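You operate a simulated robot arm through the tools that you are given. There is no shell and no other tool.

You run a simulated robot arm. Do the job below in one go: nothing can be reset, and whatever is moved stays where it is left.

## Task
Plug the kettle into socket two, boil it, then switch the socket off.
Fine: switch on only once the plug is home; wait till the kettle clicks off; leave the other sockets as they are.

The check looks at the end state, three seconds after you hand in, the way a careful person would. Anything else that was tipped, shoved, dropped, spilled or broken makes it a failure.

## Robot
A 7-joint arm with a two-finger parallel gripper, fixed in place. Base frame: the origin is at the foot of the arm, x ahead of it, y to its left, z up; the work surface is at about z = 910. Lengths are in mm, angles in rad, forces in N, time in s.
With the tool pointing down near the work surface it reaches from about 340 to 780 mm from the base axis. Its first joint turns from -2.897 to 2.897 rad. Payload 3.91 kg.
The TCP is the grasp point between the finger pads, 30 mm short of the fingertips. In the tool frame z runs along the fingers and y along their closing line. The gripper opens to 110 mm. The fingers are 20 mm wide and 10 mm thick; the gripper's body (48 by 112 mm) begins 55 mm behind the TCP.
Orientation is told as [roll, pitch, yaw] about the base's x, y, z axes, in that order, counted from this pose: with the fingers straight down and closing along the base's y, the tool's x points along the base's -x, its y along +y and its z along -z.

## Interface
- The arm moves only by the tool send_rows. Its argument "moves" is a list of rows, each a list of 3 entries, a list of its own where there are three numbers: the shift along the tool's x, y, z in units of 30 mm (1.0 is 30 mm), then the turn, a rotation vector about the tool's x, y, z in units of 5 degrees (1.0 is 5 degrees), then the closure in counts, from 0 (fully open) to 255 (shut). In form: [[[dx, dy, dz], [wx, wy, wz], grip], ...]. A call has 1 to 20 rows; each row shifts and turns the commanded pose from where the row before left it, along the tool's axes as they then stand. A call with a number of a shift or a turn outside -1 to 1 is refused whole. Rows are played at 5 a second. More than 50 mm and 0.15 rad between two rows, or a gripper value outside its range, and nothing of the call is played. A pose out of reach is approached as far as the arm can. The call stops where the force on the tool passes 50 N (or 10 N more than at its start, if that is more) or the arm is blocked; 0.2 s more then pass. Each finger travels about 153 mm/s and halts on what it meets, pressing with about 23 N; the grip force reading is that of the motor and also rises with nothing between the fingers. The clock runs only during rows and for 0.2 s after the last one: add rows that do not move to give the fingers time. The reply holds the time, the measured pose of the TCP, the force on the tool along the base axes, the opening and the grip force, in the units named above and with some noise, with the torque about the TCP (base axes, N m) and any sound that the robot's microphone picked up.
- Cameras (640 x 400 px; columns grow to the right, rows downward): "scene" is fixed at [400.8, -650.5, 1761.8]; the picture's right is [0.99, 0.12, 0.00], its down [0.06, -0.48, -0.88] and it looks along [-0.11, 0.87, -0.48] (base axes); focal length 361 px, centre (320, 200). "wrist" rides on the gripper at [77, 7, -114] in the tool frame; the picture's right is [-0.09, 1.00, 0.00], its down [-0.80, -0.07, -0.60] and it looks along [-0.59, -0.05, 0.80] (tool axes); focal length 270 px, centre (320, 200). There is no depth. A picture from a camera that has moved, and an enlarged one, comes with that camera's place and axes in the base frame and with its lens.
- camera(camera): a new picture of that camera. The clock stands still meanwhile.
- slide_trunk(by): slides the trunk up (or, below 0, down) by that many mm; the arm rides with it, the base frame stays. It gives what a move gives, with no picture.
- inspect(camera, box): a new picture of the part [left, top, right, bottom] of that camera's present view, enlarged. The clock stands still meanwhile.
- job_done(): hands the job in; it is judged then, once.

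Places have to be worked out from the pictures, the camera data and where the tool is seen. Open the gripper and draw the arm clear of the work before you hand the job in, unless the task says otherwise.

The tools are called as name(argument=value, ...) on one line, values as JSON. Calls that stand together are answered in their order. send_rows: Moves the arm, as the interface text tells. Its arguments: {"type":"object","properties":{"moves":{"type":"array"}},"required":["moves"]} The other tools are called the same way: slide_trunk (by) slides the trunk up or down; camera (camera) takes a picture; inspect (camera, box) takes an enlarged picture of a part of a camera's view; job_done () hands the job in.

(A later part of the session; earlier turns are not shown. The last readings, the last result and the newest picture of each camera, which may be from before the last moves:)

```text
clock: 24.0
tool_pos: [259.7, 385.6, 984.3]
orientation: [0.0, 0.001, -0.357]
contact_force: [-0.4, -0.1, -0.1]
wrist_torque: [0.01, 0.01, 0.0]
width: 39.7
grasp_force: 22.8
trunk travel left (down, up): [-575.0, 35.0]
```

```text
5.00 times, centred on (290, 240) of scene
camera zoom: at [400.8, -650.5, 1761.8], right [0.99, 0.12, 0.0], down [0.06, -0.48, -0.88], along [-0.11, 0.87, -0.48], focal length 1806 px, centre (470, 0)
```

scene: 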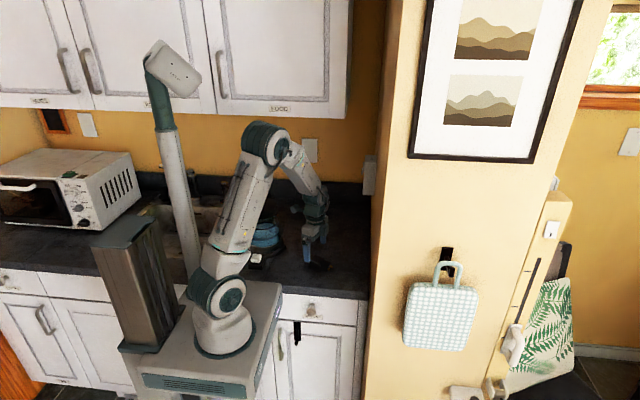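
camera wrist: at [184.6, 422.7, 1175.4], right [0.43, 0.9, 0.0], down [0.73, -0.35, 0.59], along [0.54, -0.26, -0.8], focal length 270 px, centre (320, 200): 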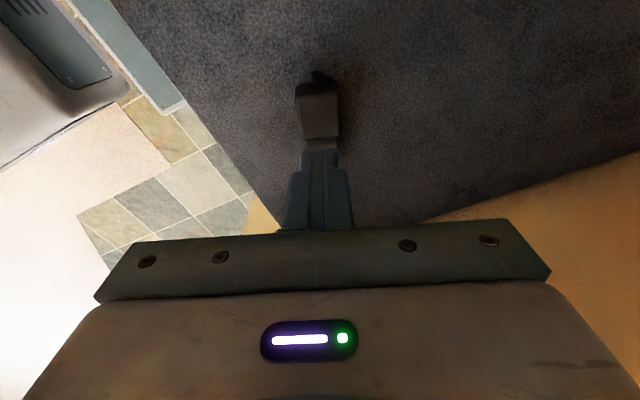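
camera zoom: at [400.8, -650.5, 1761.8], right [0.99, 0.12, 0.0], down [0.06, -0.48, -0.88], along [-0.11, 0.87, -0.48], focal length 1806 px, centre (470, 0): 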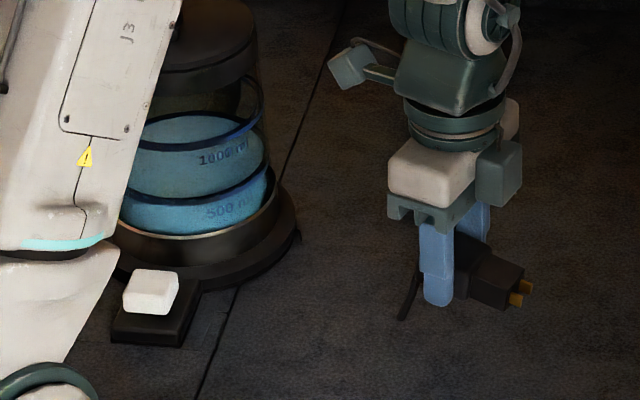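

The plug is firmly held; it slipped before probably because the lift was too quick, so I keep moves gentle. I raise it to about z=1135 while turning the yaw back by 20.4° so the prongs point along +x.

send_rows(moves=[[[0, 0, -0.15], [0, 0, 0], 255], [[0, 0, -0.25], [0, 0, -0.3], 255], [[0, 0, -0.3], [0, 0, -0.5], 255], [[0, 0, -0.3], [0, 0, -0.5], 255], [[0, 0, -0.3], [0, 0, -0.5], 255], [[0, 0, -0.3], [0, 0, -0.5], 255], [[0, 0, -0.3], [0, 0, -0.5], 255], [[0, 0, -0.3], [0, 0, -0.5], 255], [[0, 0, -0.3], [0, 0, -0.5], 255], [[0, 0, -0.3], [0, 0, -0.3], 255], [[0, 0, -0.3], [0, 0, 0], 255], [[0, 0, -0.3], [0, 0, 0], 255], [[0, 0, -0.3], [0, 0, 0], 255], [[0, 0, -0.3], [0, 0, 0], 255], [[0, 0, -0.3], [0, 0, 0], 255], [[0, 0, -0.3], [0, 0, 0], 255], [[0, 0, -0.3], [0, 0, 0], 255], [[0, 0, -0.2], [0, 0, 0], 255], [[0, 0, 0], [0, 0, 0], 255]])

inspect(camera="wrist", box=[220, 0, 420, 240])

inspect(camera="scene", box=[230, 140, 400, 280])

```text
clock: 28.0
tool_pos: [260.5, 384.9, 1137.4]
orientation: [0.0, 0.001, 0.001]
contact_force: [-0.1, 0.7, -1.2]
wrist_torque: [0.03, 0.02, -0.02]
width: 39.4
grasp_force: 23.3
trunk travel left (down, up): [-575.0, 35.0]
```

```text
1.67 times, centred on (320, 120) of wrist
camera zoom: at [183.6, 391.8, 1253.4], right [0.09, 1.0, 0.0], down [0.8, -0.07, 0.59], along [0.59, -0.05, -0.8], focal length 450 px, centre (320, 333)
```

zoom: 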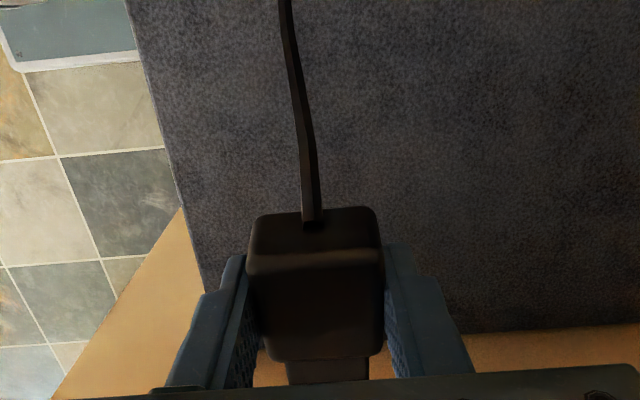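

```text
2.86 times, centred on (315, 210) of scene
camera zoom: at [400.8, -650.5, 1761.8], right [0.99, 0.12, 0.0], down [0.06, -0.48, -0.88], along [-0.11, 0.87, -0.48], focal length 1032 px, centre (334, 171)
```

zoom: 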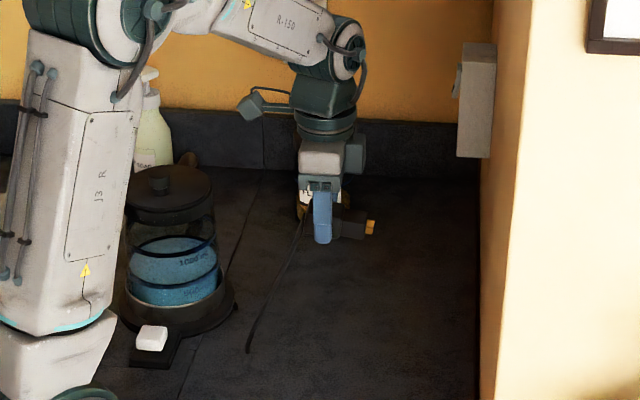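

Plug held level with prongs along +x and its cord trailing to the counter. Next I carry it to +y/+x gently with the tool still vertical.

send_rows(moves=[[[-0.1, 0.2, 0], [0, 0, 0], 255], [[-0.2, 0.35, 0], [0, 0, 0], 255], [[-0.2, 0.4, 0], [0, 0, 0], 255], [[-0.2, 0.4, 0], [0, 0, 0], 255], [[-0.2, 0.4, 0], [0, 0, 0], 255], [[-0.2, 0.4, 0], [0, 0, 0], 255], [[-0.2, 0.4, 0], [0, 0, 0], 255], [[-0.2, 0.4, 0], [0, 0, 0], 255], [[-0.1, 0.25, 0], [0, 0, 0], 255], [[0, 0, 0], [0, 0, 0], 255]])

camera(camera="scene")

```text
clock: 30.2
tool_pos: [308.9, 481.8, 1136.0]
orientation: [-0.001, 0.003, 0.0]
contact_force: [-0.5, 0.0, -0.8]
wrist_torque: [-0.01, 0.04, 0.0]
width: 39.8
grasp_force: 23.1
trunk travel left (down, up): [-575.0, 35.0]
```

```text
taken
```

scene: 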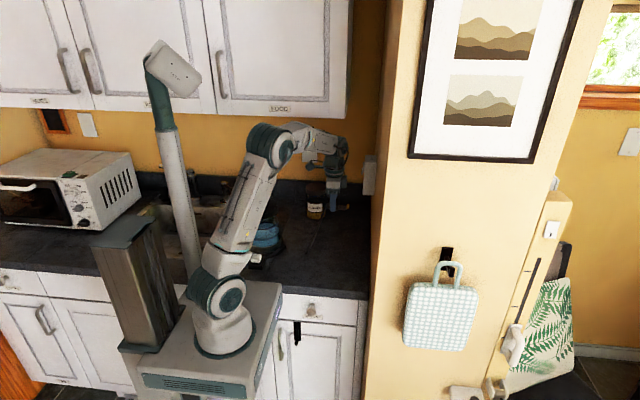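

All steady. Now I roll the hand about the plug axis (wx negative, fingers swinging toward +y), first 45°, while moving on in +y.

send_rows(moves=[[[0, 0.26, 0], [-1, 0, 0], 255], [[0, 0.259, 0.023], [-1, 0, 0], 255], [[0, 0.256, 0.045], [-1, 0, 0], 255], [[0, 0.251, 0.067], [-1, 0, 0], 255], [[0, 0.244, 0.089], [-1, 0, 0], 255], [[0, 0.236, 0.11], [-1, 0, 0], 255], [[0, 0.225, 0.13], [-1, 0, 0], 255], [[0, 0.213, 0.149], [-1, 0, 0], 255], [[0, 0.199, 0.167], [-1, 0, 0], 255], [[0, 0, 0], [0, 0, 0], 255]])

inspect(camera="scene", box=[200, 90, 400, 280])

```text
clock: 32.4
tool_pos: [308.0, 552.0, 1136.7]
orientation: [0.788, -0.002, 0.0]
contact_force: [0.0, -0.6, -1.0]
wrist_torque: [0.03, -0.01, 0.0]
width: 39.5
grasp_force: 23.3
trunk travel left (down, up): [-575.0, 35.0]
```

```text
2.11 times, centred on (300, 185) of scene
camera zoom: at [400.8, -650.5, 1761.8], right [0.99, 0.12, 0.0], down [0.06, -0.48, -0.88], along [-0.11, 0.87, -0.48], focal length 760 px, centre (362, 232)
```

zoom: 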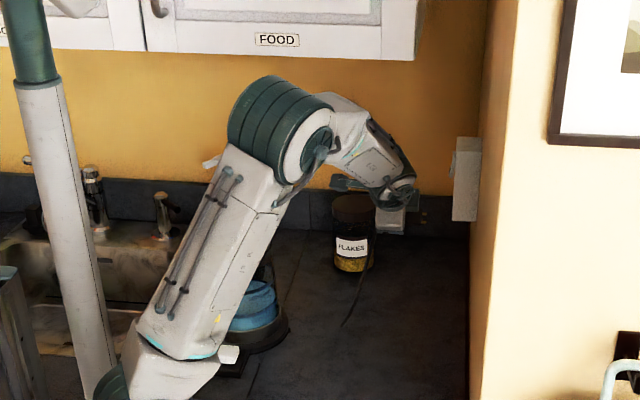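

The roll went as intended (0.788 rad), nothing touched. I finish the roll to 90° while continuing to y≈621.

send_rows(moves=[[[0, 0.184, 0.184], [-1, 0, 0], 255], [[0, 0.167, 0.199], [-1, 0, 0], 255], [[0, 0.149, 0.213], [-1, 0, 0], 255], [[0, 0.13, 0.225], [-1, 0, 0], 255], [[0, 0.11, 0.236], [-1, 0, 0], 255], [[0, 0.089, 0.244], [-1, 0, 0], 255], [[0, 0.067, 0.251], [-1, 0, 0], 255], [[0, 0.045, 0.256], [-1, 0, 0], 255], [[0, 0.023, 0.259], [-1, 0, 0], 255], [[0, 0, 0], [0, 0, 0], 255]])

inspect(camera="scene", box=[200, 90, 400, 280])

camera(camera="wrist")

```text
clock: 34.6
tool_pos: [303.5, 611.0, 1147.3]
orientation: [1.583, -0.006, -0.001]
contact_force: [-0.2, 1.2, -1.5]
wrist_torque: [0.01, 0.03, -0.01]
width: 39.6
grasp_force: 23.3
trunk travel left (down, up): [-575.0, 35.0]
```

```text
2.11 times, centred on (300, 185) of scene
camera zoom: at [400.8, -650.5, 1761.8], right [0.99, 0.12, 0.0], down [0.06, -0.48, -0.88], along [-0.11, 0.87, -0.48], focal length 760 px, centre (362, 232)
```

zoom: 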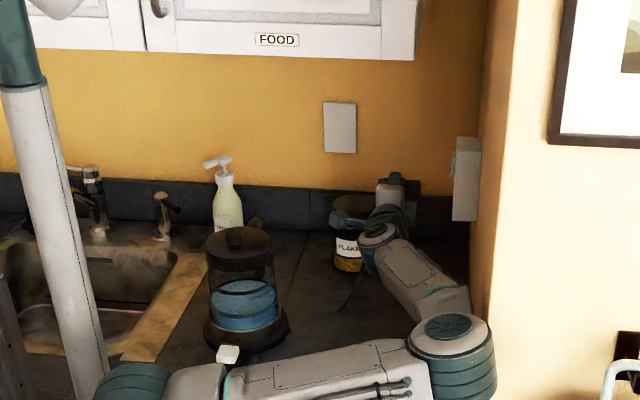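

```text
taken
camera wrist: at [224.8, 497.2, 1153.7], right [0.08, -0.01, 1.0], down [0.8, -0.59, -0.07], along [0.59, 0.8, -0.04], focal length 270 px, centre (320, 200)
```

wrist: 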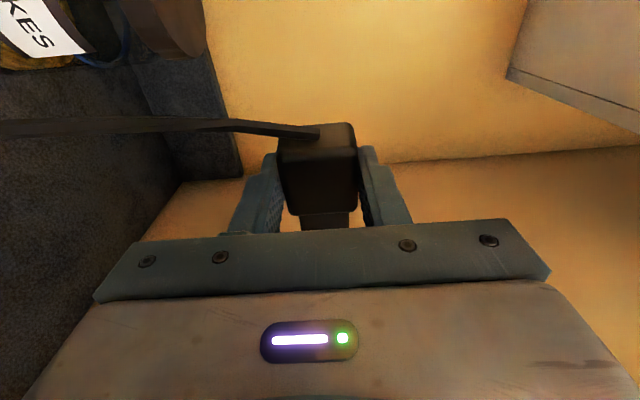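

The hand reached the horizontal pose, but the elbow swung out to the right near the pillar and the pose reads ~15 mm off the command. I hold still for a moment and re-read before doing anything else.

send_rows(moves=[[[0, 0, 0], [0, 0, 0], 255], [[0, 0, 0], [0, 0, 0], 255], [[0, 0, 0], [0, 0, 0], 255]])

camera(camera="scene")

inspect(camera="scene", box=[260, 120, 400, 280])

```text
clock: 35.4
tool_pos: [305.1, 611.2, 1145.7]
orientation: [1.579, -0.006, -0.003]
contact_force: [0.2, -0.3, -0.3]
wrist_torque: [-0.01, 0.06, -0.01]
width: 39.5
grasp_force: 22.9
trunk travel left (down, up): [-575.0, 35.0]
```

```text
taken
```

scene: 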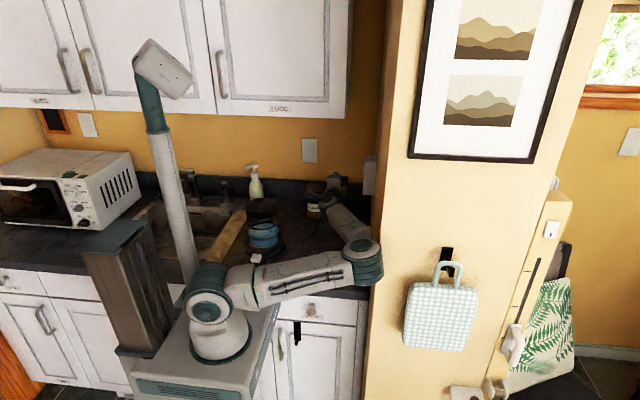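

```text
2.50 times, centred on (330, 200) of scene
camera zoom: at [400.8, -650.5, 1761.8], right [0.99, 0.12, 0.0], down [0.06, -0.48, -0.88], along [-0.11, 0.87, -0.48], focal length 903 px, centre (295, 200)
```

zoom: 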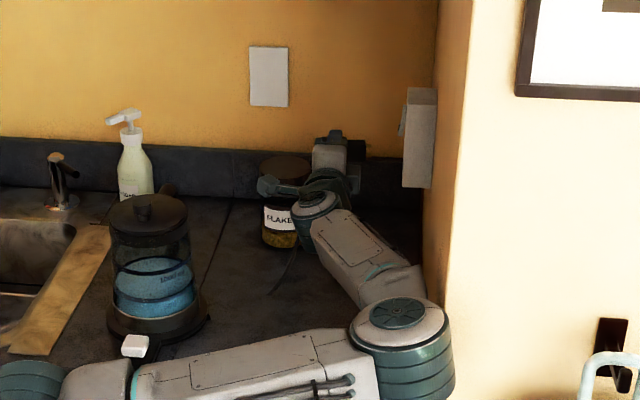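

The elbow is now low on the right, close to the pillar corner, and the robot's body seems slightly displaced in the picture. I compare with the very first zoom of the trunk to see whether the base has been pushed.

inspect(camera="scene", box=[0, 80, 240, 240])

inspect(camera="scene", box=[320, 200, 420, 320])

```text
2.50 times, centred on (120, 160) of scene
camera zoom: at [400.8, -650.5, 1761.8], right [0.99, 0.12, 0.0], down [0.06, -0.48, -0.88], along [-0.11, 0.87, -0.48], focal length 903 px, centre (820, 300)
```

zoom: 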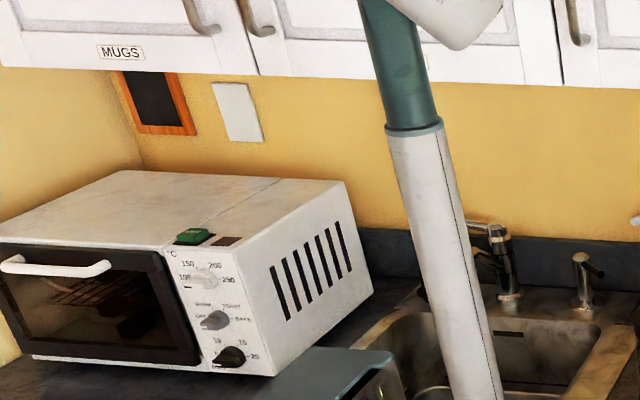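

```text
3.33 times, centred on (370, 260) of scene
camera zoom: at [400.8, -650.5, 1761.8], right [0.99, 0.12, 0.0], down [0.06, -0.48, -0.88], along [-0.11, 0.87, -0.48], focal length 1204 px, centre (153, 0)
```

zoom: 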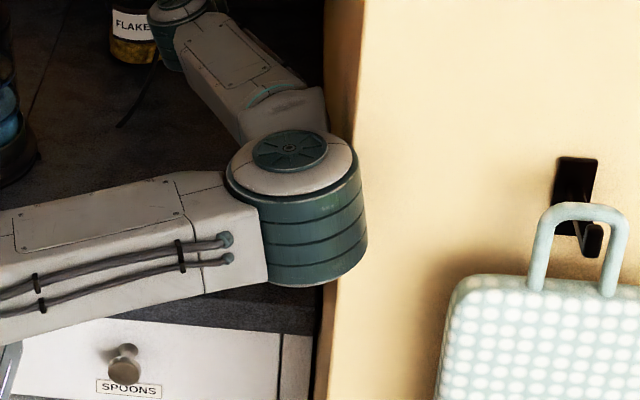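

The trunk really is leaning slightly: the elbow is pressing near the pillar corner. I undo the roll in place a few rows at a time to bring the elbow back up.

send_rows(moves=[[[0, 0, 0], [1, 0, 0], 255], [[0, 0, 0], [1, 0, 0], 255], [[0, 0, 0], [1, 0, 0], 255], [[0, 0, 0], [0, 0, 0], 255]])

camera(camera="scene")

```text
clock: 36.4
tool_pos: [309.4, 621.1, 1136.8]
orientation: [1.306, 0.001, 0.0]
contact_force: [-0.2, 0.9, -1.1]
wrist_torque: [-0.03, 0.01, 0.03]
width: 39.6
grasp_force: 22.9
trunk travel left (down, up): [-575.0, 35.0]
```

```text
taken
```

scene: 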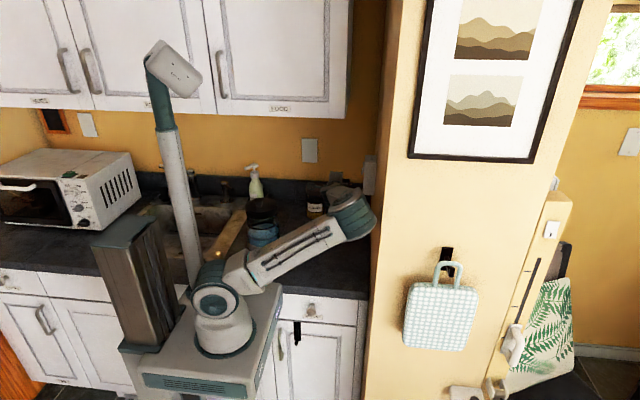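

The body sprang back and the pose now matches the command again (roll 75°). The elbow flips sideways because the forearm slopes too steeply for a level hand; I roll back to 45° and then will lower the trunk so the forearm can lie flatter.

send_rows(moves=[[[0, -0.069, -0.258], [1, 0, 0], 255], [[0, -0.091, -0.251], [1, 0, 0], 255], [[0, -0.113, -0.242], [1, 0, 0], 255], [[0, -0.133, -0.231], [1, 0, 0], 255], [[0, -0.153, -0.219], [1, 0, 0], 255], [[0, -0.172, -0.205], [1, 0, 0], 255], [[0, 0, 0], [0, 0, 0], 255]])

camera(camera="scene")

```text
clock: 38.0
tool_pos: [310.2, 572.6, 1137.8]
orientation: [0.785, 0.001, -0.001]
contact_force: [0.6, -0.1, -1.4]
wrist_torque: [-0.03, 0.03, 0.04]
width: 39.6
grasp_force: 23.4
trunk travel left (down, up): [-575.0, 35.0]
```

```text
taken
```

scene: 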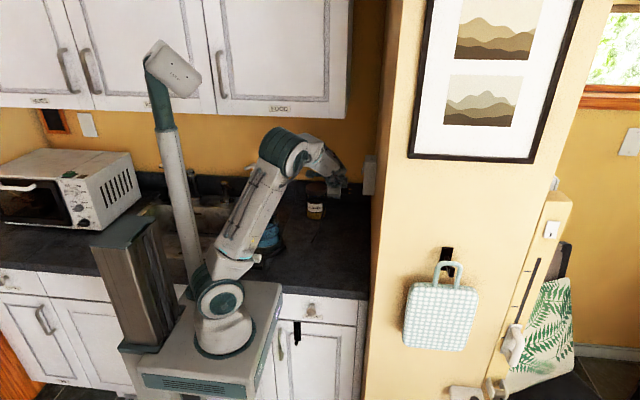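

The elbow is up again and the plug is still held. I slide the trunk down 80 mm and see how the tool pose responds.

slide_trunk(by=-80)

camera(camera="scene")

```text
clock: 39.2
tool_pos: [308.9, 573.3, 1056.7]
orientation: [0.784, 0.002, 0.0]
contact_force: [-0.5, 0.5, 0.0]
wrist_torque: [-0.01, 0.0, 0.01]
width: 39.7
grasp_force: 23.2
trunk travel left (down, up): [-495.0, 115.0]
```

```text
taken
```

scene: 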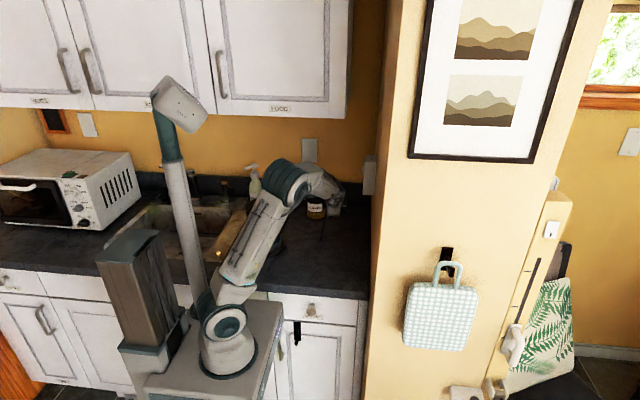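

The whole arm rode down 80 mm as expected. I raise the tool 100 mm relative to it (base +z, at 45° roll), keeping the moves gentle.

send_rows(moves=[[[0, 0.12, -0.12], [0, 0, 0], 255], [[0, 0.2, -0.2], [0, 0, 0], 255], [[0, 0.236, -0.236], [0, 0, 0], 255], [[0, 0.236, -0.236], [0, 0, 0], 255], [[0, 0.236, -0.236], [0, 0, 0], 255], [[0, 0.236, -0.236], [0, 0, 0], 255], [[0, 0.236, -0.236], [0, 0, 0], 255], [[0, 0.236, -0.236], [0, 0, 0], 255], [[0, 0.236, -0.236], [0, 0, 0], 255], [[0, 0.236, -0.236], [0, 0, 0], 255], [[0, 0.15, -0.15], [0, 0, 0], 255], [[0, 0, 0], [0, 0, 0], 255]])

slide_trunk(by=-90)

camera(camera="scene")

```text
clock: 41.8
tool_pos: [309.7, 572.6, 1158.5]
orientation: [0.786, 0.002, 0.001]
contact_force: [-0.2, -0.2, -0.7]
wrist_torque: [-0.01, 0.03, -0.01]
width: 39.5
grasp_force: 23.0
trunk travel left (down, up): [-495.0, 115.0]
```

```text
clock: 43.0
tool_pos: [309.9, 571.6, 1067.9]
orientation: [0.785, 0.001, -0.001]
contact_force: [-0.9, 0.3, -0.6]
wrist_torque: [-0.01, -0.03, 0.01]
width: 39.8
grasp_force: 23.0
trunk travel left (down, up): [-405.0, 205.0]
```

```text
taken
```

scene: 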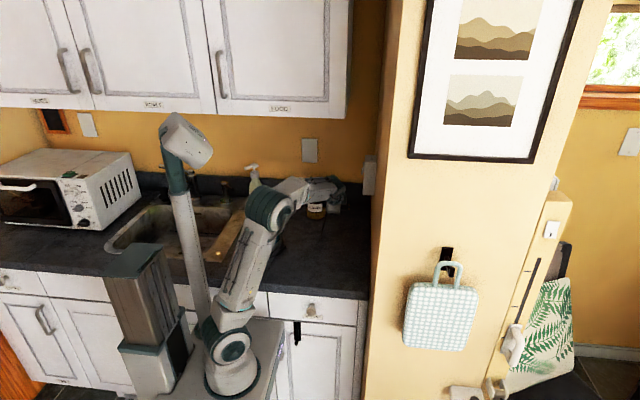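

Total trunk drop is now 170 mm with everything clear. I raise the tool another 105 mm and slide down 70 mm more.

send_rows(moves=[[[0, 0.12, -0.12], [0, 0, 0], 255], [[0, 0.2, -0.2], [0, 0, 0], 255], [[0, 0.24, -0.24], [0, 0, 0], 255], [[0, 0.24, -0.24], [0, 0, 0], 255], [[0, 0.24, -0.24], [0, 0, 0], 255], [[0, 0.24, -0.24], [0, 0, 0], 255], [[0, 0.24, -0.24], [0, 0, 0], 255], [[0, 0.24, -0.24], [0, 0, 0], 255], [[0, 0.24, -0.24], [0, 0, 0], 255], [[0, 0.24, -0.24], [0, 0, 0], 255], [[0, 0.24, -0.24], [0, 0, 0], 255], [[0, 0, 0], [0, 0, 0], 255]])

slide_trunk(by=-70)

camera(camera="scene")

```text
clock: 45.6
tool_pos: [309.2, 570.5, 1172.9]
orientation: [0.785, 0.001, 0.0]
contact_force: [0.2, -0.3, -0.2]
wrist_torque: [-0.05, 0.02, 0.0]
width: 39.6
grasp_force: 23.0
trunk travel left (down, up): [-405.0, 205.0]
```

```text
clock: 46.7
tool_pos: [308.7, 569.8, 1102.5]
orientation: [0.786, 0.001, -0.001]
contact_force: [0.4, -0.1, -0.5]
wrist_torque: [-0.01, 0.0, -0.03]
width: 39.7
grasp_force: 22.8
trunk travel left (down, up): [-335.0, 275.0]
```

```text
taken
```

scene: 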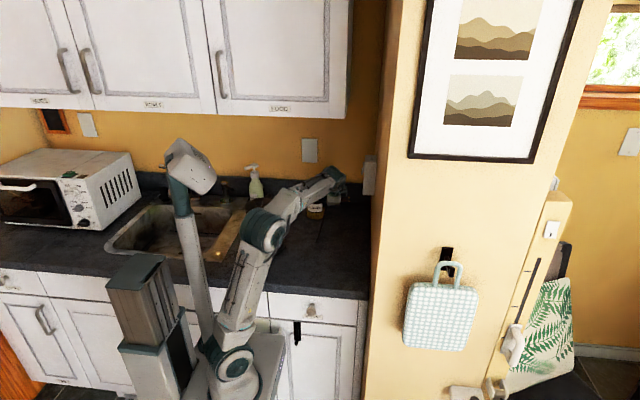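

The forearm is now much flatter. I resume the roll from 45° to 75° while moving toward y≈605, z≈1125, then check the elbow.

send_rows(moves=[[[0, 0.226, 0.047], [-1, 0, 0], 255], [[0, 0.221, 0.066], [-1, 0, 0], 255], [[0, 0.215, 0.085], [-1, 0, 0], 255], [[0, 0.207, 0.104], [-1, 0, 0], 255], [[0, 0.197, 0.121], [-1, 0, 0], 255], [[0, 0.185, 0.138], [-1, 0, 0], 255], [[0, 0, 0], [0, 0, 0], 255]])

camera(camera="scene")

```text
clock: 48.3
tool_pos: [308.4, 605.1, 1125.7]
orientation: [1.308, 0.001, 0.0]
contact_force: [-0.4, -0.4, -1.3]
wrist_torque: [0.0, 0.03, 0.01]
width: 39.7
grasp_force: 22.6
trunk travel left (down, up): [-335.0, 275.0]
```

```text
taken
```

scene: 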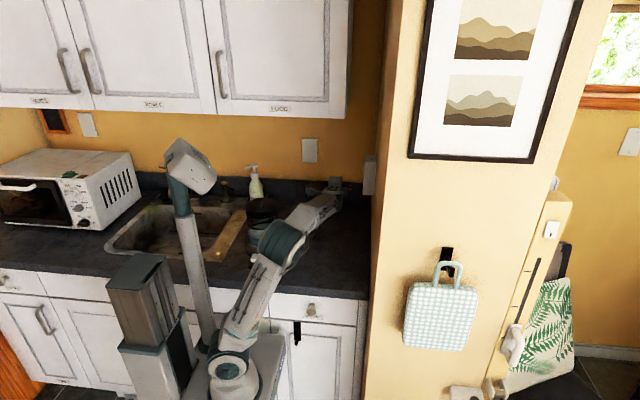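

The elbow stays well away from the pillar. I finish the last 15° of roll.

send_rows(moves=[[[0, 0.173, 0.153], [-1, 0, 0], 255], [[0, 0.159, 0.168], [-1, 0, 0], 255], [[0, 0.144, 0.181], [-1, 0, 0], 255], [[0, 0, 0], [0, 0, 0], 255], [[0, 0, 0], [0, 0, 0], 255]])

camera(camera="scene")

inspect(camera="wrist", box=[220, 90, 420, 240])

inspect(camera="scene", box=[290, 150, 390, 240])

```text
clock: 49.5
tool_pos: [309.2, 620.8, 1138.1]
orientation: [1.571, 0.0, 0.0]
contact_force: [0.0, 0.3, -0.1]
wrist_torque: [-0.04, 0.01, -0.01]
width: 39.5
grasp_force: 23.0
trunk travel left (down, up): [-335.0, 275.0]
```

```text
taken
```

scene: 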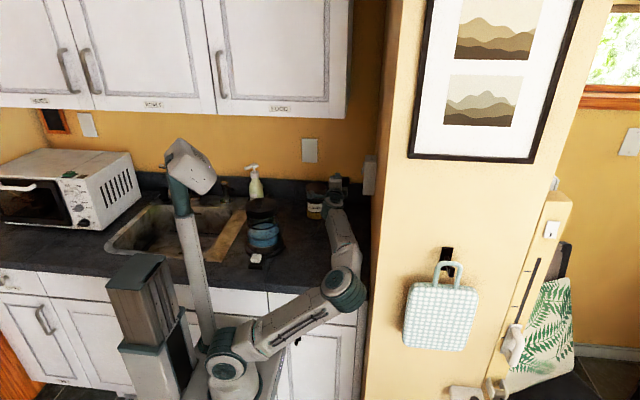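

```text
2.67 times, centred on (320, 165) of wrist
camera zoom: at [231.7, 509.0, 1145.6], right [0.09, 0.0, 1.0], down [0.8, -0.6, -0.07], along [0.59, 0.8, -0.05], focal length 721 px, centre (320, 293)
```

zoom: 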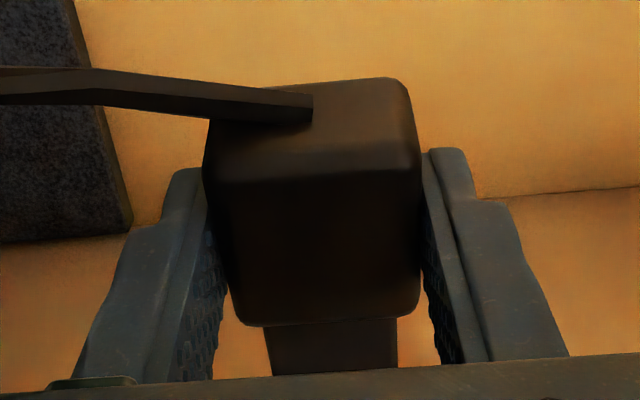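

```text
4.44 times, centred on (340, 195) of scene
camera zoom: at [400.8, -650.5, 1761.8], right [0.99, 0.12, 0.0], down [0.06, -0.48, -0.88], along [-0.11, 0.87, -0.48], focal length 1605 px, centre (231, 222)
```

zoom: 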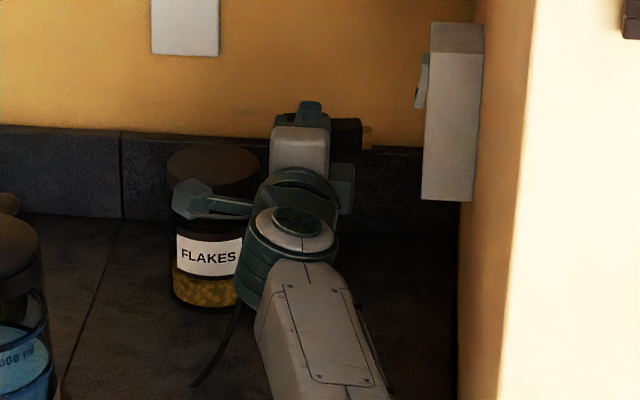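

The tool is now exactly level (roll 1.571) with the plug's prongs stacked vertically and facing +x; the elbow is clear of the pillar. I move 30 mm toward the panel with small y/z corrections and take repeat readings to average out noise.

send_rows(moves=[[[-0.1, -0.03, 0.02], [0, 0, 0], 255], [[-0.2, -0.03, 0.03], [0, 0, 0], 255], [[-0.25, -0.03, 0.02], [0, 0, 0], 255], [[-0.25, 0, 0], [0, 0, 0], 255], [[-0.2, 0, 0], [0, 0, 0], 255], [[0, 0, 0], [0, 0, 0], 255]])

send_rows(moves=[[[0, 0, 0], [0, 0, 0], 255]])

send_rows(moves=[[[0, 0, 0], [0, 0, 0], 255]])

inspect(camera="scene", box=[330, 140, 390, 210])

camera(camera="scene")

```text
clock: 50.9
tool_pos: [340.4, 626.4, 1135.9]
orientation: [1.572, 0.0, -0.001]
contact_force: [0.5, 0.0, -1.0]
wrist_torque: [-0.03, 0.03, -0.01]
width: 39.6
grasp_force: 23.0
trunk travel left (down, up): [-335.0, 275.0]
```

```text
clock: 51.3
tool_pos: [339.2, 626.4, 1134.5]
orientation: [1.57, 0.003, 0.0]
contact_force: [-0.6, 0.0, -0.5]
wrist_torque: [-0.02, 0.05, -0.01]
width: 39.7
grasp_force: 22.7
trunk travel left (down, up): [-335.0, 275.0]
```

```text
clock: 51.7
tool_pos: [339.1, 624.5, 1135.0]
orientation: [1.57, 0.003, 0.001]
contact_force: [0.7, 0.6, -1.5]
wrist_torque: [-0.06, 0.01, 0.0]
width: 39.3
grasp_force: 23.4
trunk travel left (down, up): [-335.0, 275.0]
```

```text
5.71 times, centred on (360, 175) of scene
camera zoom: at [400.8, -650.5, 1761.8], right [0.99, 0.12, 0.0], down [0.06, -0.48, -0.88], along [-0.11, 0.87, -0.48], focal length 2064 px, centre (91, 343)
```

zoom: 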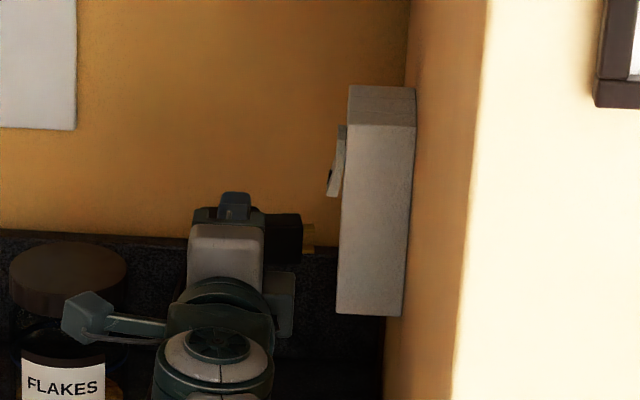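

```text
taken
```

scene: 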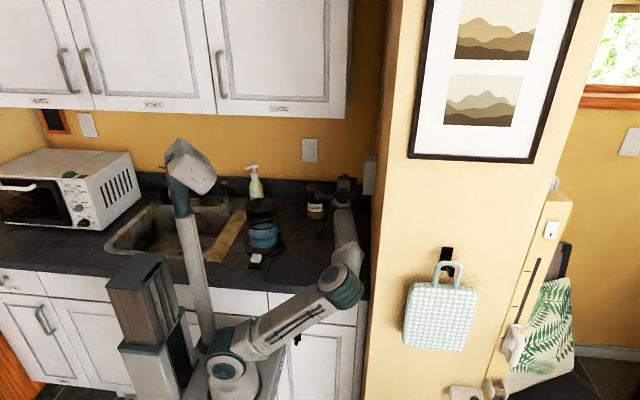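

Averaged pose is about (339.6, 625.8, 1135.1); prong tips are ~10 mm before the panel face. I shift y by -2 mm to line up with the recess centre and approach another 14 mm.

send_rows(moves=[[[0, 0.01, -0.065], [0, 0, 0], 255], [[-0.08, 0, 0], [0, 0, 0], 255], [[-0.08, 0, 0], [0, 0, 0], 255], [[-0.08, 0, 0], [0, 0, 0], 255], [[-0.08, 0, 0], [0, 0, 0], 255], [[-0.08, 0, 0], [0, 0, 0], 255], [[-0.07, 0, 0], [0, 0, 0], 255], [[0, 0, 0], [0, 0, 0], 255]])

send_rows(moves=[[[0, 0, 0], [0, 0, 0], 255]])

inspect(camera="scene", box=[340, 150, 390, 200])

```text
clock: 53.5
tool_pos: [352.6, 623.1, 1134.1]
orientation: [1.571, 0.002, 0.001]
contact_force: [0.0, -0.5, -0.7]
wrist_torque: [0.01, 0.01, -0.02]
width: 39.5
grasp_force: 22.9
trunk travel left (down, up): [-335.0, 275.0]
```

```text
clock: 53.9
tool_pos: [352.2, 624.1, 1133.7]
orientation: [1.573, 0.001, -0.001]
contact_force: [0.4, 0.1, -0.9]
wrist_torque: [0.0, 0.02, 0.03]
width: 39.4
grasp_force: 23.3
trunk travel left (down, up): [-335.0, 275.0]
```

```text
8.00 times, centred on (365, 175) of scene
camera zoom: at [400.8, -650.5, 1761.8], right [0.99, 0.12, 0.0], down [0.06, -0.48, -0.88], along [-0.11, 0.87, -0.48], focal length 2890 px, centre (-40, 400)
```

zoom: 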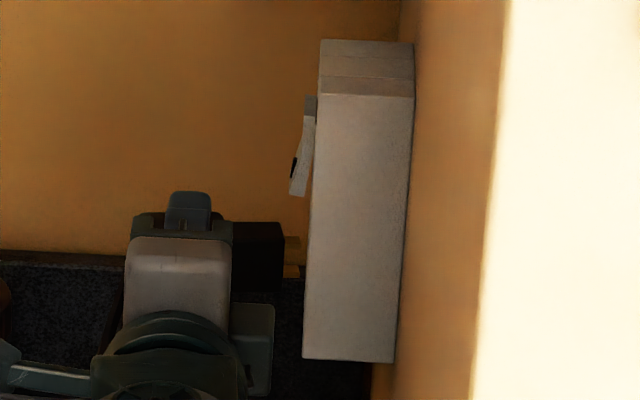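

From the scene zoom the prong tips are still about 5–6 mm short of the panel, putting its face nearer x≈412. I nudge +0.7 mm in y and z and advance another 12 mm, prongs entering the recess mouth.

send_rows(moves=[[[0, 0.025, 0.023], [0, 0, 0], 255], [[-0.08, 0, 0], [0, 0, 0], 255], [[-0.08, 0, 0], [0, 0, 0], 255], [[-0.08, 0, 0], [0, 0, 0], 255], [[-0.08, 0, 0], [0, 0, 0], 255], [[-0.08, 0, 0], [0, 0, 0], 255], [[0, 0, 0], [0, 0, 0], 255]])

send_rows(moves=[[[0, 0, 0], [0, 0, 0], 255]])

inspect(camera="scene", box=[340, 150, 390, 200])

```text
clock: 55.5
tool_pos: [366.1, 624.1, 1132.7]
orientation: [1.571, 0.001, 0.0]
contact_force: [-0.1, 0.3, -1.0]
wrist_torque: [-0.02, 0.02, 0.0]
width: 39.6
grasp_force: 22.9
trunk travel left (down, up): [-335.0, 275.0]
```

```text
clock: 55.9
tool_pos: [364.9, 624.1, 1135.0]
orientation: [1.571, 0.0, 0.0]
contact_force: [0.4, -0.4, -0.2]
wrist_torque: [-0.04, 0.04, 0.0]
width: 39.6
grasp_force: 23.6
trunk travel left (down, up): [-335.0, 275.0]
```

```text
8.00 times, centred on (365, 175) of scene
camera zoom: at [400.8, -650.5, 1761.8], right [0.99, 0.12, 0.0], down [0.06, -0.48, -0.88], along [-0.11, 0.87, -0.48], focal length 2890 px, centre (-40, 400)
```

zoom: 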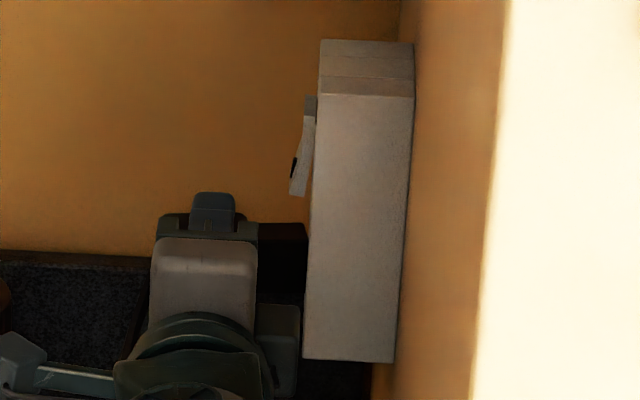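

The nose front is just at the panel face and no force yet. I advance 6 mm slowly and read the force.

send_rows(moves=[[[-0.05, 0, 0], [0, 0, 0], 255], [[-0.05, 0, 0], [0, 0, 0], 255], [[-0.05, 0, 0], [0, 0, 0], 255], [[-0.05, 0, 0], [0, 0, 0], 255]])

inspect(camera="scene", box=[340, 150, 390, 200])

```text
clock: 56.9
tool_pos: [366.3, 624.8, 1135.1]
orientation: [1.571, 0.001, 0.005]
contact_force: [-12.6, -5.0, -4.2]
wrist_torque: [-0.04, 0.17, 0.16]
width: 39.6
grasp_force: 22.9
trunk travel left (down, up): [-335.0, 275.0]
```

```text
8.00 times, centred on (365, 175) of scene
camera zoom: at [400.8, -650.5, 1761.8], right [0.99, 0.12, 0.0], down [0.06, -0.48, -0.88], along [-0.11, 0.87, -0.48], focal length 2890 px, centre (-40, 400)
```

zoom: 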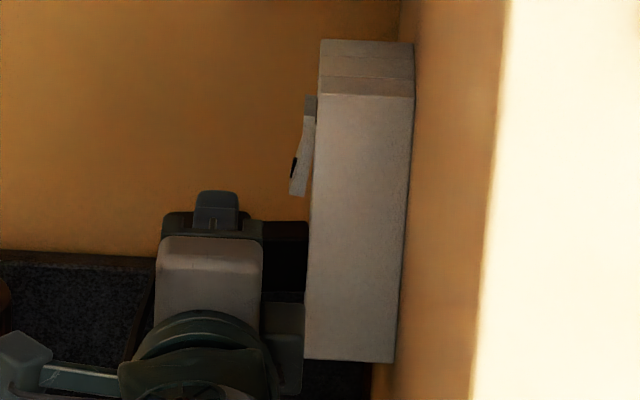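

The nose touched: Fx -12.6 N with the torque pointing to contact on its +y edge (about 30 mm beyond the TCP), z centred. I back off 4.5 mm, shift 1.5 mm toward -y, and try again.

send_rows(moves=[[[0.15, 0, 0], [0, 0, 0], 255], [[0, 0, -0.05], [0, 0, 0], 255], [[-0.05, 0, 0], [0, 0, 0], 255], [[-0.05, 0, 0], [0, 0, 0], 255], [[-0.05, 0, 0], [0, 0, 0], 255], [[-0.05, 0, 0], [0, 0, 0], 255]])

```text
clock: 58.3
tool_pos: [367.6, 623.2, 1135.6]
orientation: [1.571, 0.0, 0.006]
contact_force: [-20.6, -6.3, -8.9]
wrist_torque: [-0.12, 0.22, 0.33]
width: 39.7
grasp_force: 23.1
trunk travel left (down, up): [-335.0, 275.0]
```

Still the +y edge (moment arm ~30 mm), now a bit above centre. I back off, shift another 1.5 mm to -y and 0.6 mm down, and retry.

send_rows(moves=[[[0.2, 0, 0], [0, 0, 0], 255], [[0, -0.02, -0.05], [0, 0, 0], 255], [[0, 0, 0], [0, 0, 0], 255], [[-0.05, 0, 0], [0, 0, 0], 255], [[-0.05, 0, 0], [0, 0, 0], 255], [[-0.05, 0, 0], [0, 0, 0], 255], [[-0.05, 0, 0], [0, 0, 0], 255]])

```text
clock: 59.9
tool_pos: [368.7, 621.1, 1135.1]
orientation: [1.57, -0.001, 0.003]
contact_force: [-11.8, -4.6, -1.2]
wrist_torque: [-0.04, -0.02, 0.14]
width: 39.4
grasp_force: 22.6
trunk travel left (down, up): [-335.0, 275.0]
```

Force is lower for the same advance but still on the +y edge. I back off 3 mm, shift a further 1.5 mm to -y, and advance again.

send_rows(moves=[[[0.2, 0, 0], [0, 0, 0], 255], [[0, 0, -0.05], [0, 0, 0], 255], [[0, 0, 0], [0, 0, 0], 255], [[-0.05, 0, 0], [0, 0, 0], 255], [[-0.05, 0, 0], [0, 0, 0], 255], [[-0.05, 0, 0], [0, 0, 0], 255], [[-0.05, 0, 0], [0, 0, 0], 255]])

```text
clock: 61.5
tool_pos: [369.9, 618.9, 1135.5]
orientation: [1.57, -0.002, 0.005]
contact_force: [-10.9, -4.8, -3.0]
wrist_torque: [-0.09, 0.06, 0.22]
width: 39.6
grasp_force: 22.7
trunk travel left (down, up): [-335.0, 275.0]
```

The readings barely change with y, so I should see what is actually touching before shifting further. I zoom in closely on the contact area from the scene camera.

inspect(camera="scene", box=[350, 160, 380, 190])

inspect(camera="wrist", box=[250, 110, 390, 240])

```text
13.33 times, centred on (365, 175) of scene
camera zoom: at [400.8, -650.5, 1761.8], right [0.99, 0.12, 0.0], down [0.06, -0.48, -0.88], along [-0.11, 0.87, -0.48], focal length 4816 px, centre (-280, 533)
```

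zoom: 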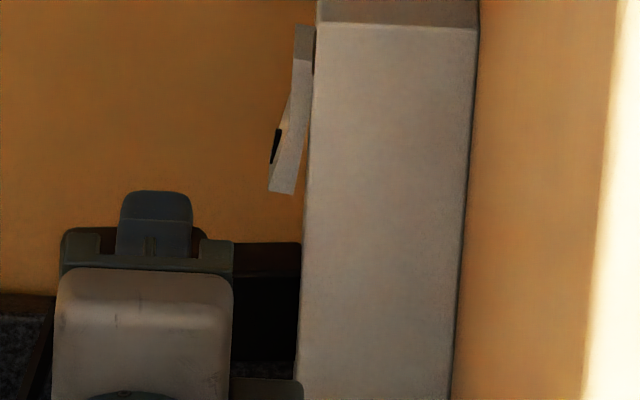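

```text
3.08 times, centred on (320, 175) of wrist
camera zoom: at [291.6, 505.8, 1143.6], right [0.09, 0.0, 1.0], down [0.8, -0.59, -0.07], along [0.59, 0.81, -0.05], focal length 832 px, centre (320, 277)
```

zoom: 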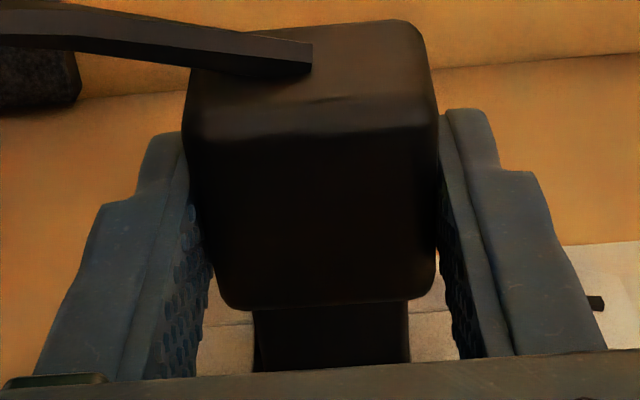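

Now the panel is visible between the fingers beside the nose. I zoom in there to see the recess edges relative to the nose.

inspect(camera="wrist", box=[290, 195, 380, 235])

inspect(camera="wrist", box=[350, 180, 460, 240])

```text
7.11 times, centred on (335, 215) of wrist
camera zoom: at [291.6, 505.8, 1143.6], right [0.09, 0.0, 1.0], down [0.8, -0.59, -0.07], along [0.59, 0.81, -0.05], focal length 1922 px, centre (213, 93)
```

zoom: 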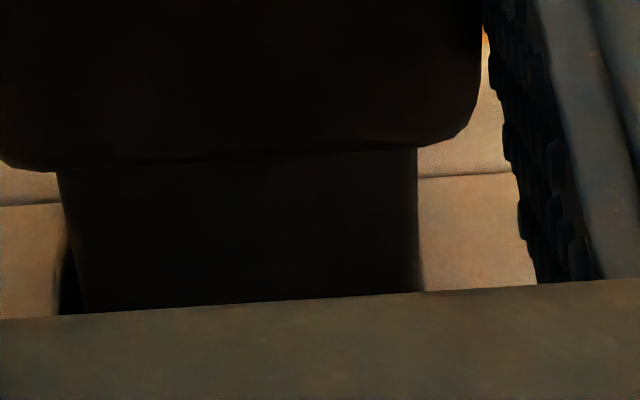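

```text
5.82 times, centred on (405, 210) of wrist
camera zoom: at [291.6, 505.8, 1143.6], right [0.09, 0.0, 1.0], down [0.8, -0.59, -0.07], along [0.59, 0.81, -0.05], focal length 1573 px, centre (-174, 142)
```

zoom: 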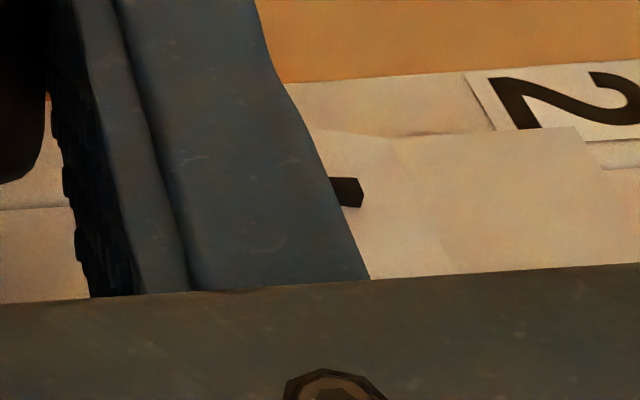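

The view shows a dark sliver of open recess below the nose (low-z side) but none on its high-z side, so the nose is likely ~2 mm too high rather than off in y. I zoom more to measure both gaps.

inspect(camera="wrist", box=[288, 208, 318, 236])

inspect(camera="wrist", box=[338, 208, 368, 236])

```text
14.29 times, centred on (303, 222) of wrist
camera zoom: at [291.6, 505.8, 1143.6], right [0.09, 0.0, 1.0], down [0.8, -0.59, -0.07], along [0.59, 0.81, -0.05], focal length 3861 px, centre (563, -114)
```

zoom: 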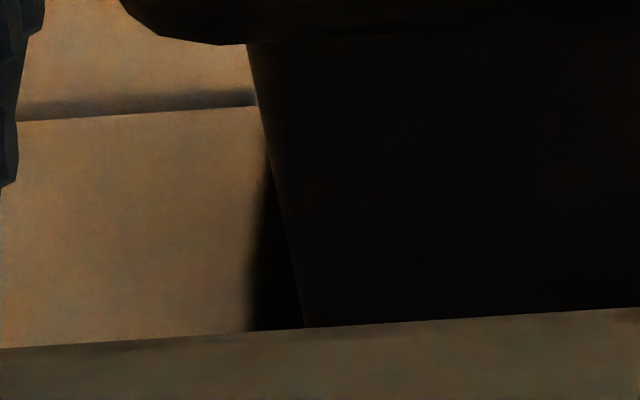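

```text
14.29 times, centred on (353, 222) of wrist
camera zoom: at [291.6, 505.8, 1143.6], right [0.09, 0.0, 1.0], down [0.8, -0.59, -0.07], along [0.59, 0.81, -0.05], focal length 3861 px, centre (-151, -114)
```

zoom: 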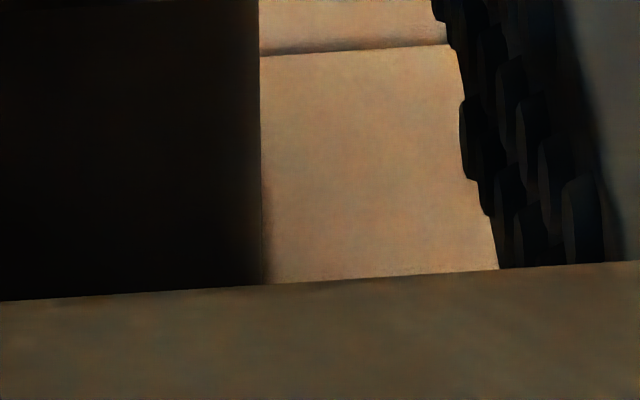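

The plug is actually tilted about 6–7° in the grip: its nose points toward +y (it drooped during the lift), so its +y edge hits the recess border; it is also ~1.7 mm high. I back off 6 mm, yaw the tool -6.5° about vertical, shift +2 mm y and -1.7 mm z, then look again.

send_rows(moves=[[[0.2, 0, 0], [0, 0, 0], 255], [[0, -0.058, 0.073], [0, -0.65, 0], 255], [[0, 0, 0], [0, -0.65, 0], 255], [[0, 0, 0], [0, 0, 0], 255]])

inspect(camera="wrist", box=[270, 190, 390, 240])

inspect(camera="scene", box=[340, 150, 390, 200])

```text
clock: 62.5
tool_pos: [366.2, 621.7, 1134.8]
orientation: [1.57, 0.0, -0.115]
contact_force: [0.1, -0.2, -0.2]
wrist_torque: [-0.02, 0.01, 0.02]
width: 39.5
grasp_force: 22.7
trunk travel left (down, up): [-335.0, 275.0]
```

```text
5.33 times, centred on (330, 215) of wrist
camera zoom: at [276.2, 517.9, 1141.9], right [0.09, -0.01, 1.0], down [0.73, -0.68, -0.07], along [0.68, 0.73, -0.05], focal length 1442 px, centre (267, 120)
```

zoom: 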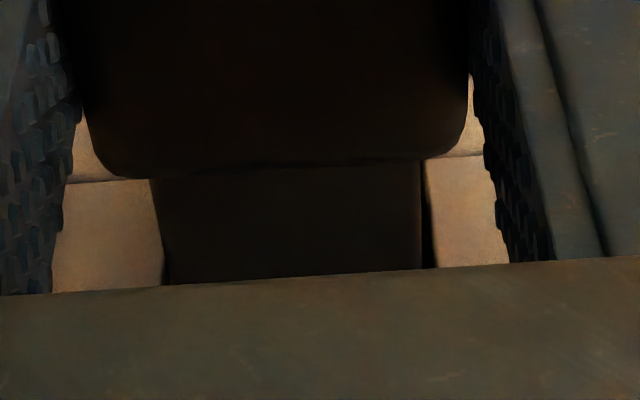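

```text
8.00 times, centred on (365, 175) of scene
camera zoom: at [400.8, -650.5, 1761.8], right [0.99, 0.12, 0.0], down [0.06, -0.48, -0.88], along [-0.11, 0.87, -0.48], focal length 2890 px, centre (-40, 400)
```

zoom: 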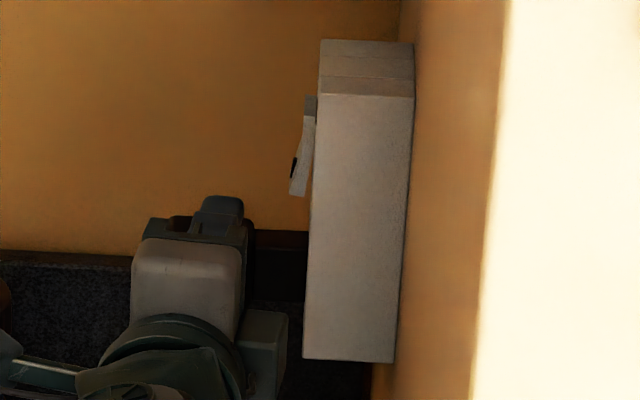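

The nose is now parallel to the recess (tilt ~0) and z-centred within half a millimetre; its -y face sits right at the recess's -y border. I shift +1.2 mm in y, +0.4 in z and advance 6 mm along base +x.

send_rows(moves=[[[0.005, 0.013, 0.04], [0, 0, 0], 255], [[-0.05, 0, 0.0057], [0, 0, 0], 255], [[-0.05, 0, 0.0057], [0, 0, 0], 255], [[-0.05, 0, 0.0057], [0, 0, 0], 255], [[-0.05, 0, 0.0057], [0, 0, 0], 255], [[0, 0, 0], [0, 0, 0], 255]])

inspect(camera="wrist", box=[270, 190, 390, 240])

```text
clock: 63.9
tool_pos: [373.2, 623.4, 1132.0]
orientation: [1.57, 0.001, -0.114]
contact_force: [-0.8, -0.3, -1.8]
wrist_torque: [0.01, -0.03, -0.02]
width: 39.7
grasp_force: 23.4
trunk travel left (down, up): [-335.0, 275.0]
```

```text
5.33 times, centred on (330, 215) of wrist
camera zoom: at [282.4, 519.0, 1141.3], right [0.09, -0.01, 1.0], down [0.73, -0.68, -0.07], along [0.68, 0.73, -0.05], focal length 1442 px, centre (267, 120)
```

zoom: 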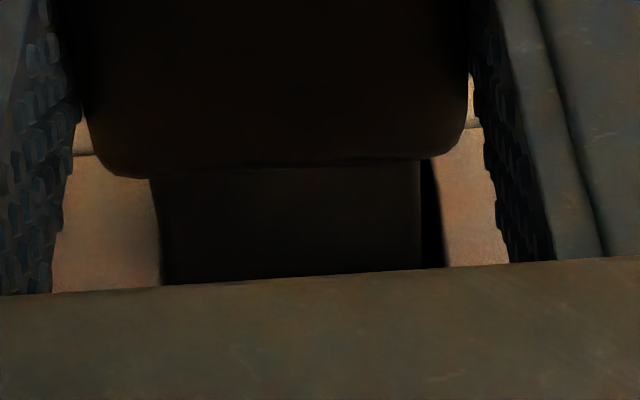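

No contact at x≈373, so the nose is entering. It sits about 1 mm low in the recess; I correct +1 mm z, +0.5 mm y and advance 4.5 mm more.

send_rows(moves=[[[0.002, 0.033, 0.017], [0, 0, 0], 255], [[-0.05, 0, 0.0057], [0, 0, 0], 255], [[-0.05, 0, 0.0057], [0, 0, 0], 255], [[-0.05, 0, 0.0057], [0, 0, 0], 255], [[0, 0, 0], [0, 0, 0], 255]])

inspect(camera="wrist", box=[270, 190, 390, 240])

inspect(camera="scene", box=[340, 150, 390, 200])

```text
clock: 65.1
tool_pos: [376.9, 623.9, 1134.1]
orientation: [1.569, 0.003, -0.114]
contact_force: [-0.5, -0.6, -0.8]
wrist_torque: [-0.01, 0.05, -0.01]
width: 39.6
grasp_force: 23.1
trunk travel left (down, up): [-335.0, 275.0]
```

```text
5.33 times, centred on (330, 215) of wrist
camera zoom: at [286.7, 519.8, 1142.8], right [0.09, -0.01, 1.0], down [0.73, -0.68, -0.07], along [0.68, 0.73, -0.05], focal length 1442 px, centre (267, 120)
```

zoom: 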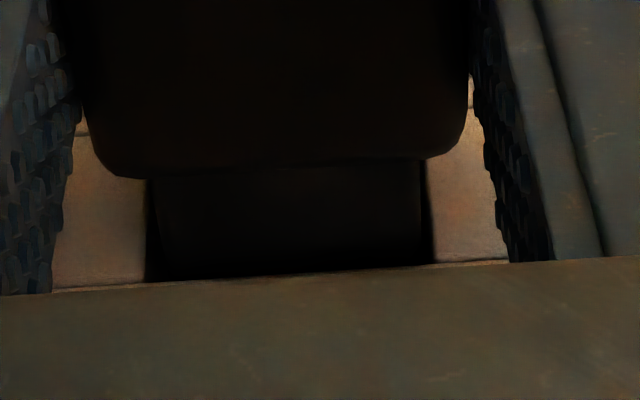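

```text
8.00 times, centred on (365, 175) of scene
camera zoom: at [400.8, -650.5, 1761.8], right [0.99, 0.12, 0.0], down [0.06, -0.48, -0.88], along [-0.11, 0.87, -0.48], focal length 2890 px, centre (-40, 400)
```

zoom: 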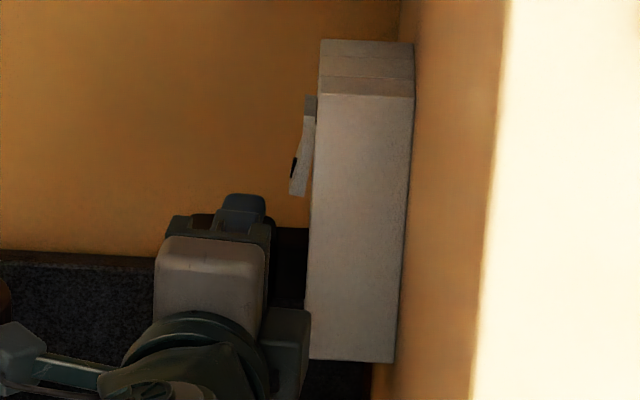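

Slivers now show evenly on both z sides and there's no force: the nose is sliding into the recess. I advance another 6 mm.

send_rows(moves=[[[-0.05, 0, 0.0057], [0, 0, 0], 255], [[-0.05, 0, 0.0057], [0, 0, 0], 255], [[-0.05, 0, 0.0057], [0, 0, 0], 255], [[-0.05, 0, 0.0057], [0, 0, 0], 255], [[0, 0, 0], [0, 0, 0], 255]])

inspect(camera="wrist", box=[270, 190, 390, 240])

```text
clock: 66.3
tool_pos: [382.6, 624.7, 1134.3]
orientation: [1.57, 0.004, -0.115]
contact_force: [-1.1, 0.8, -0.5]
wrist_torque: [-0.01, 0.0, 0.01]
width: 39.7
grasp_force: 23.4
trunk travel left (down, up): [-335.0, 275.0]
```

```text
5.33 times, centred on (330, 215) of wrist
camera zoom: at [293.2, 519.7, 1143.0], right [0.09, -0.01, 1.0], down [0.73, -0.68, -0.07], along [0.68, 0.73, -0.05], focal length 1442 px, centre (267, 120)
```

zoom: 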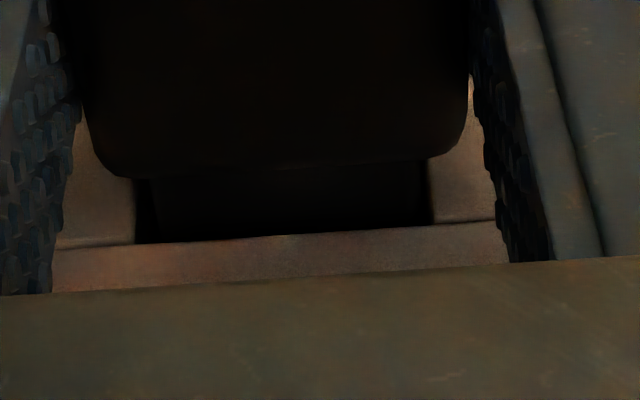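

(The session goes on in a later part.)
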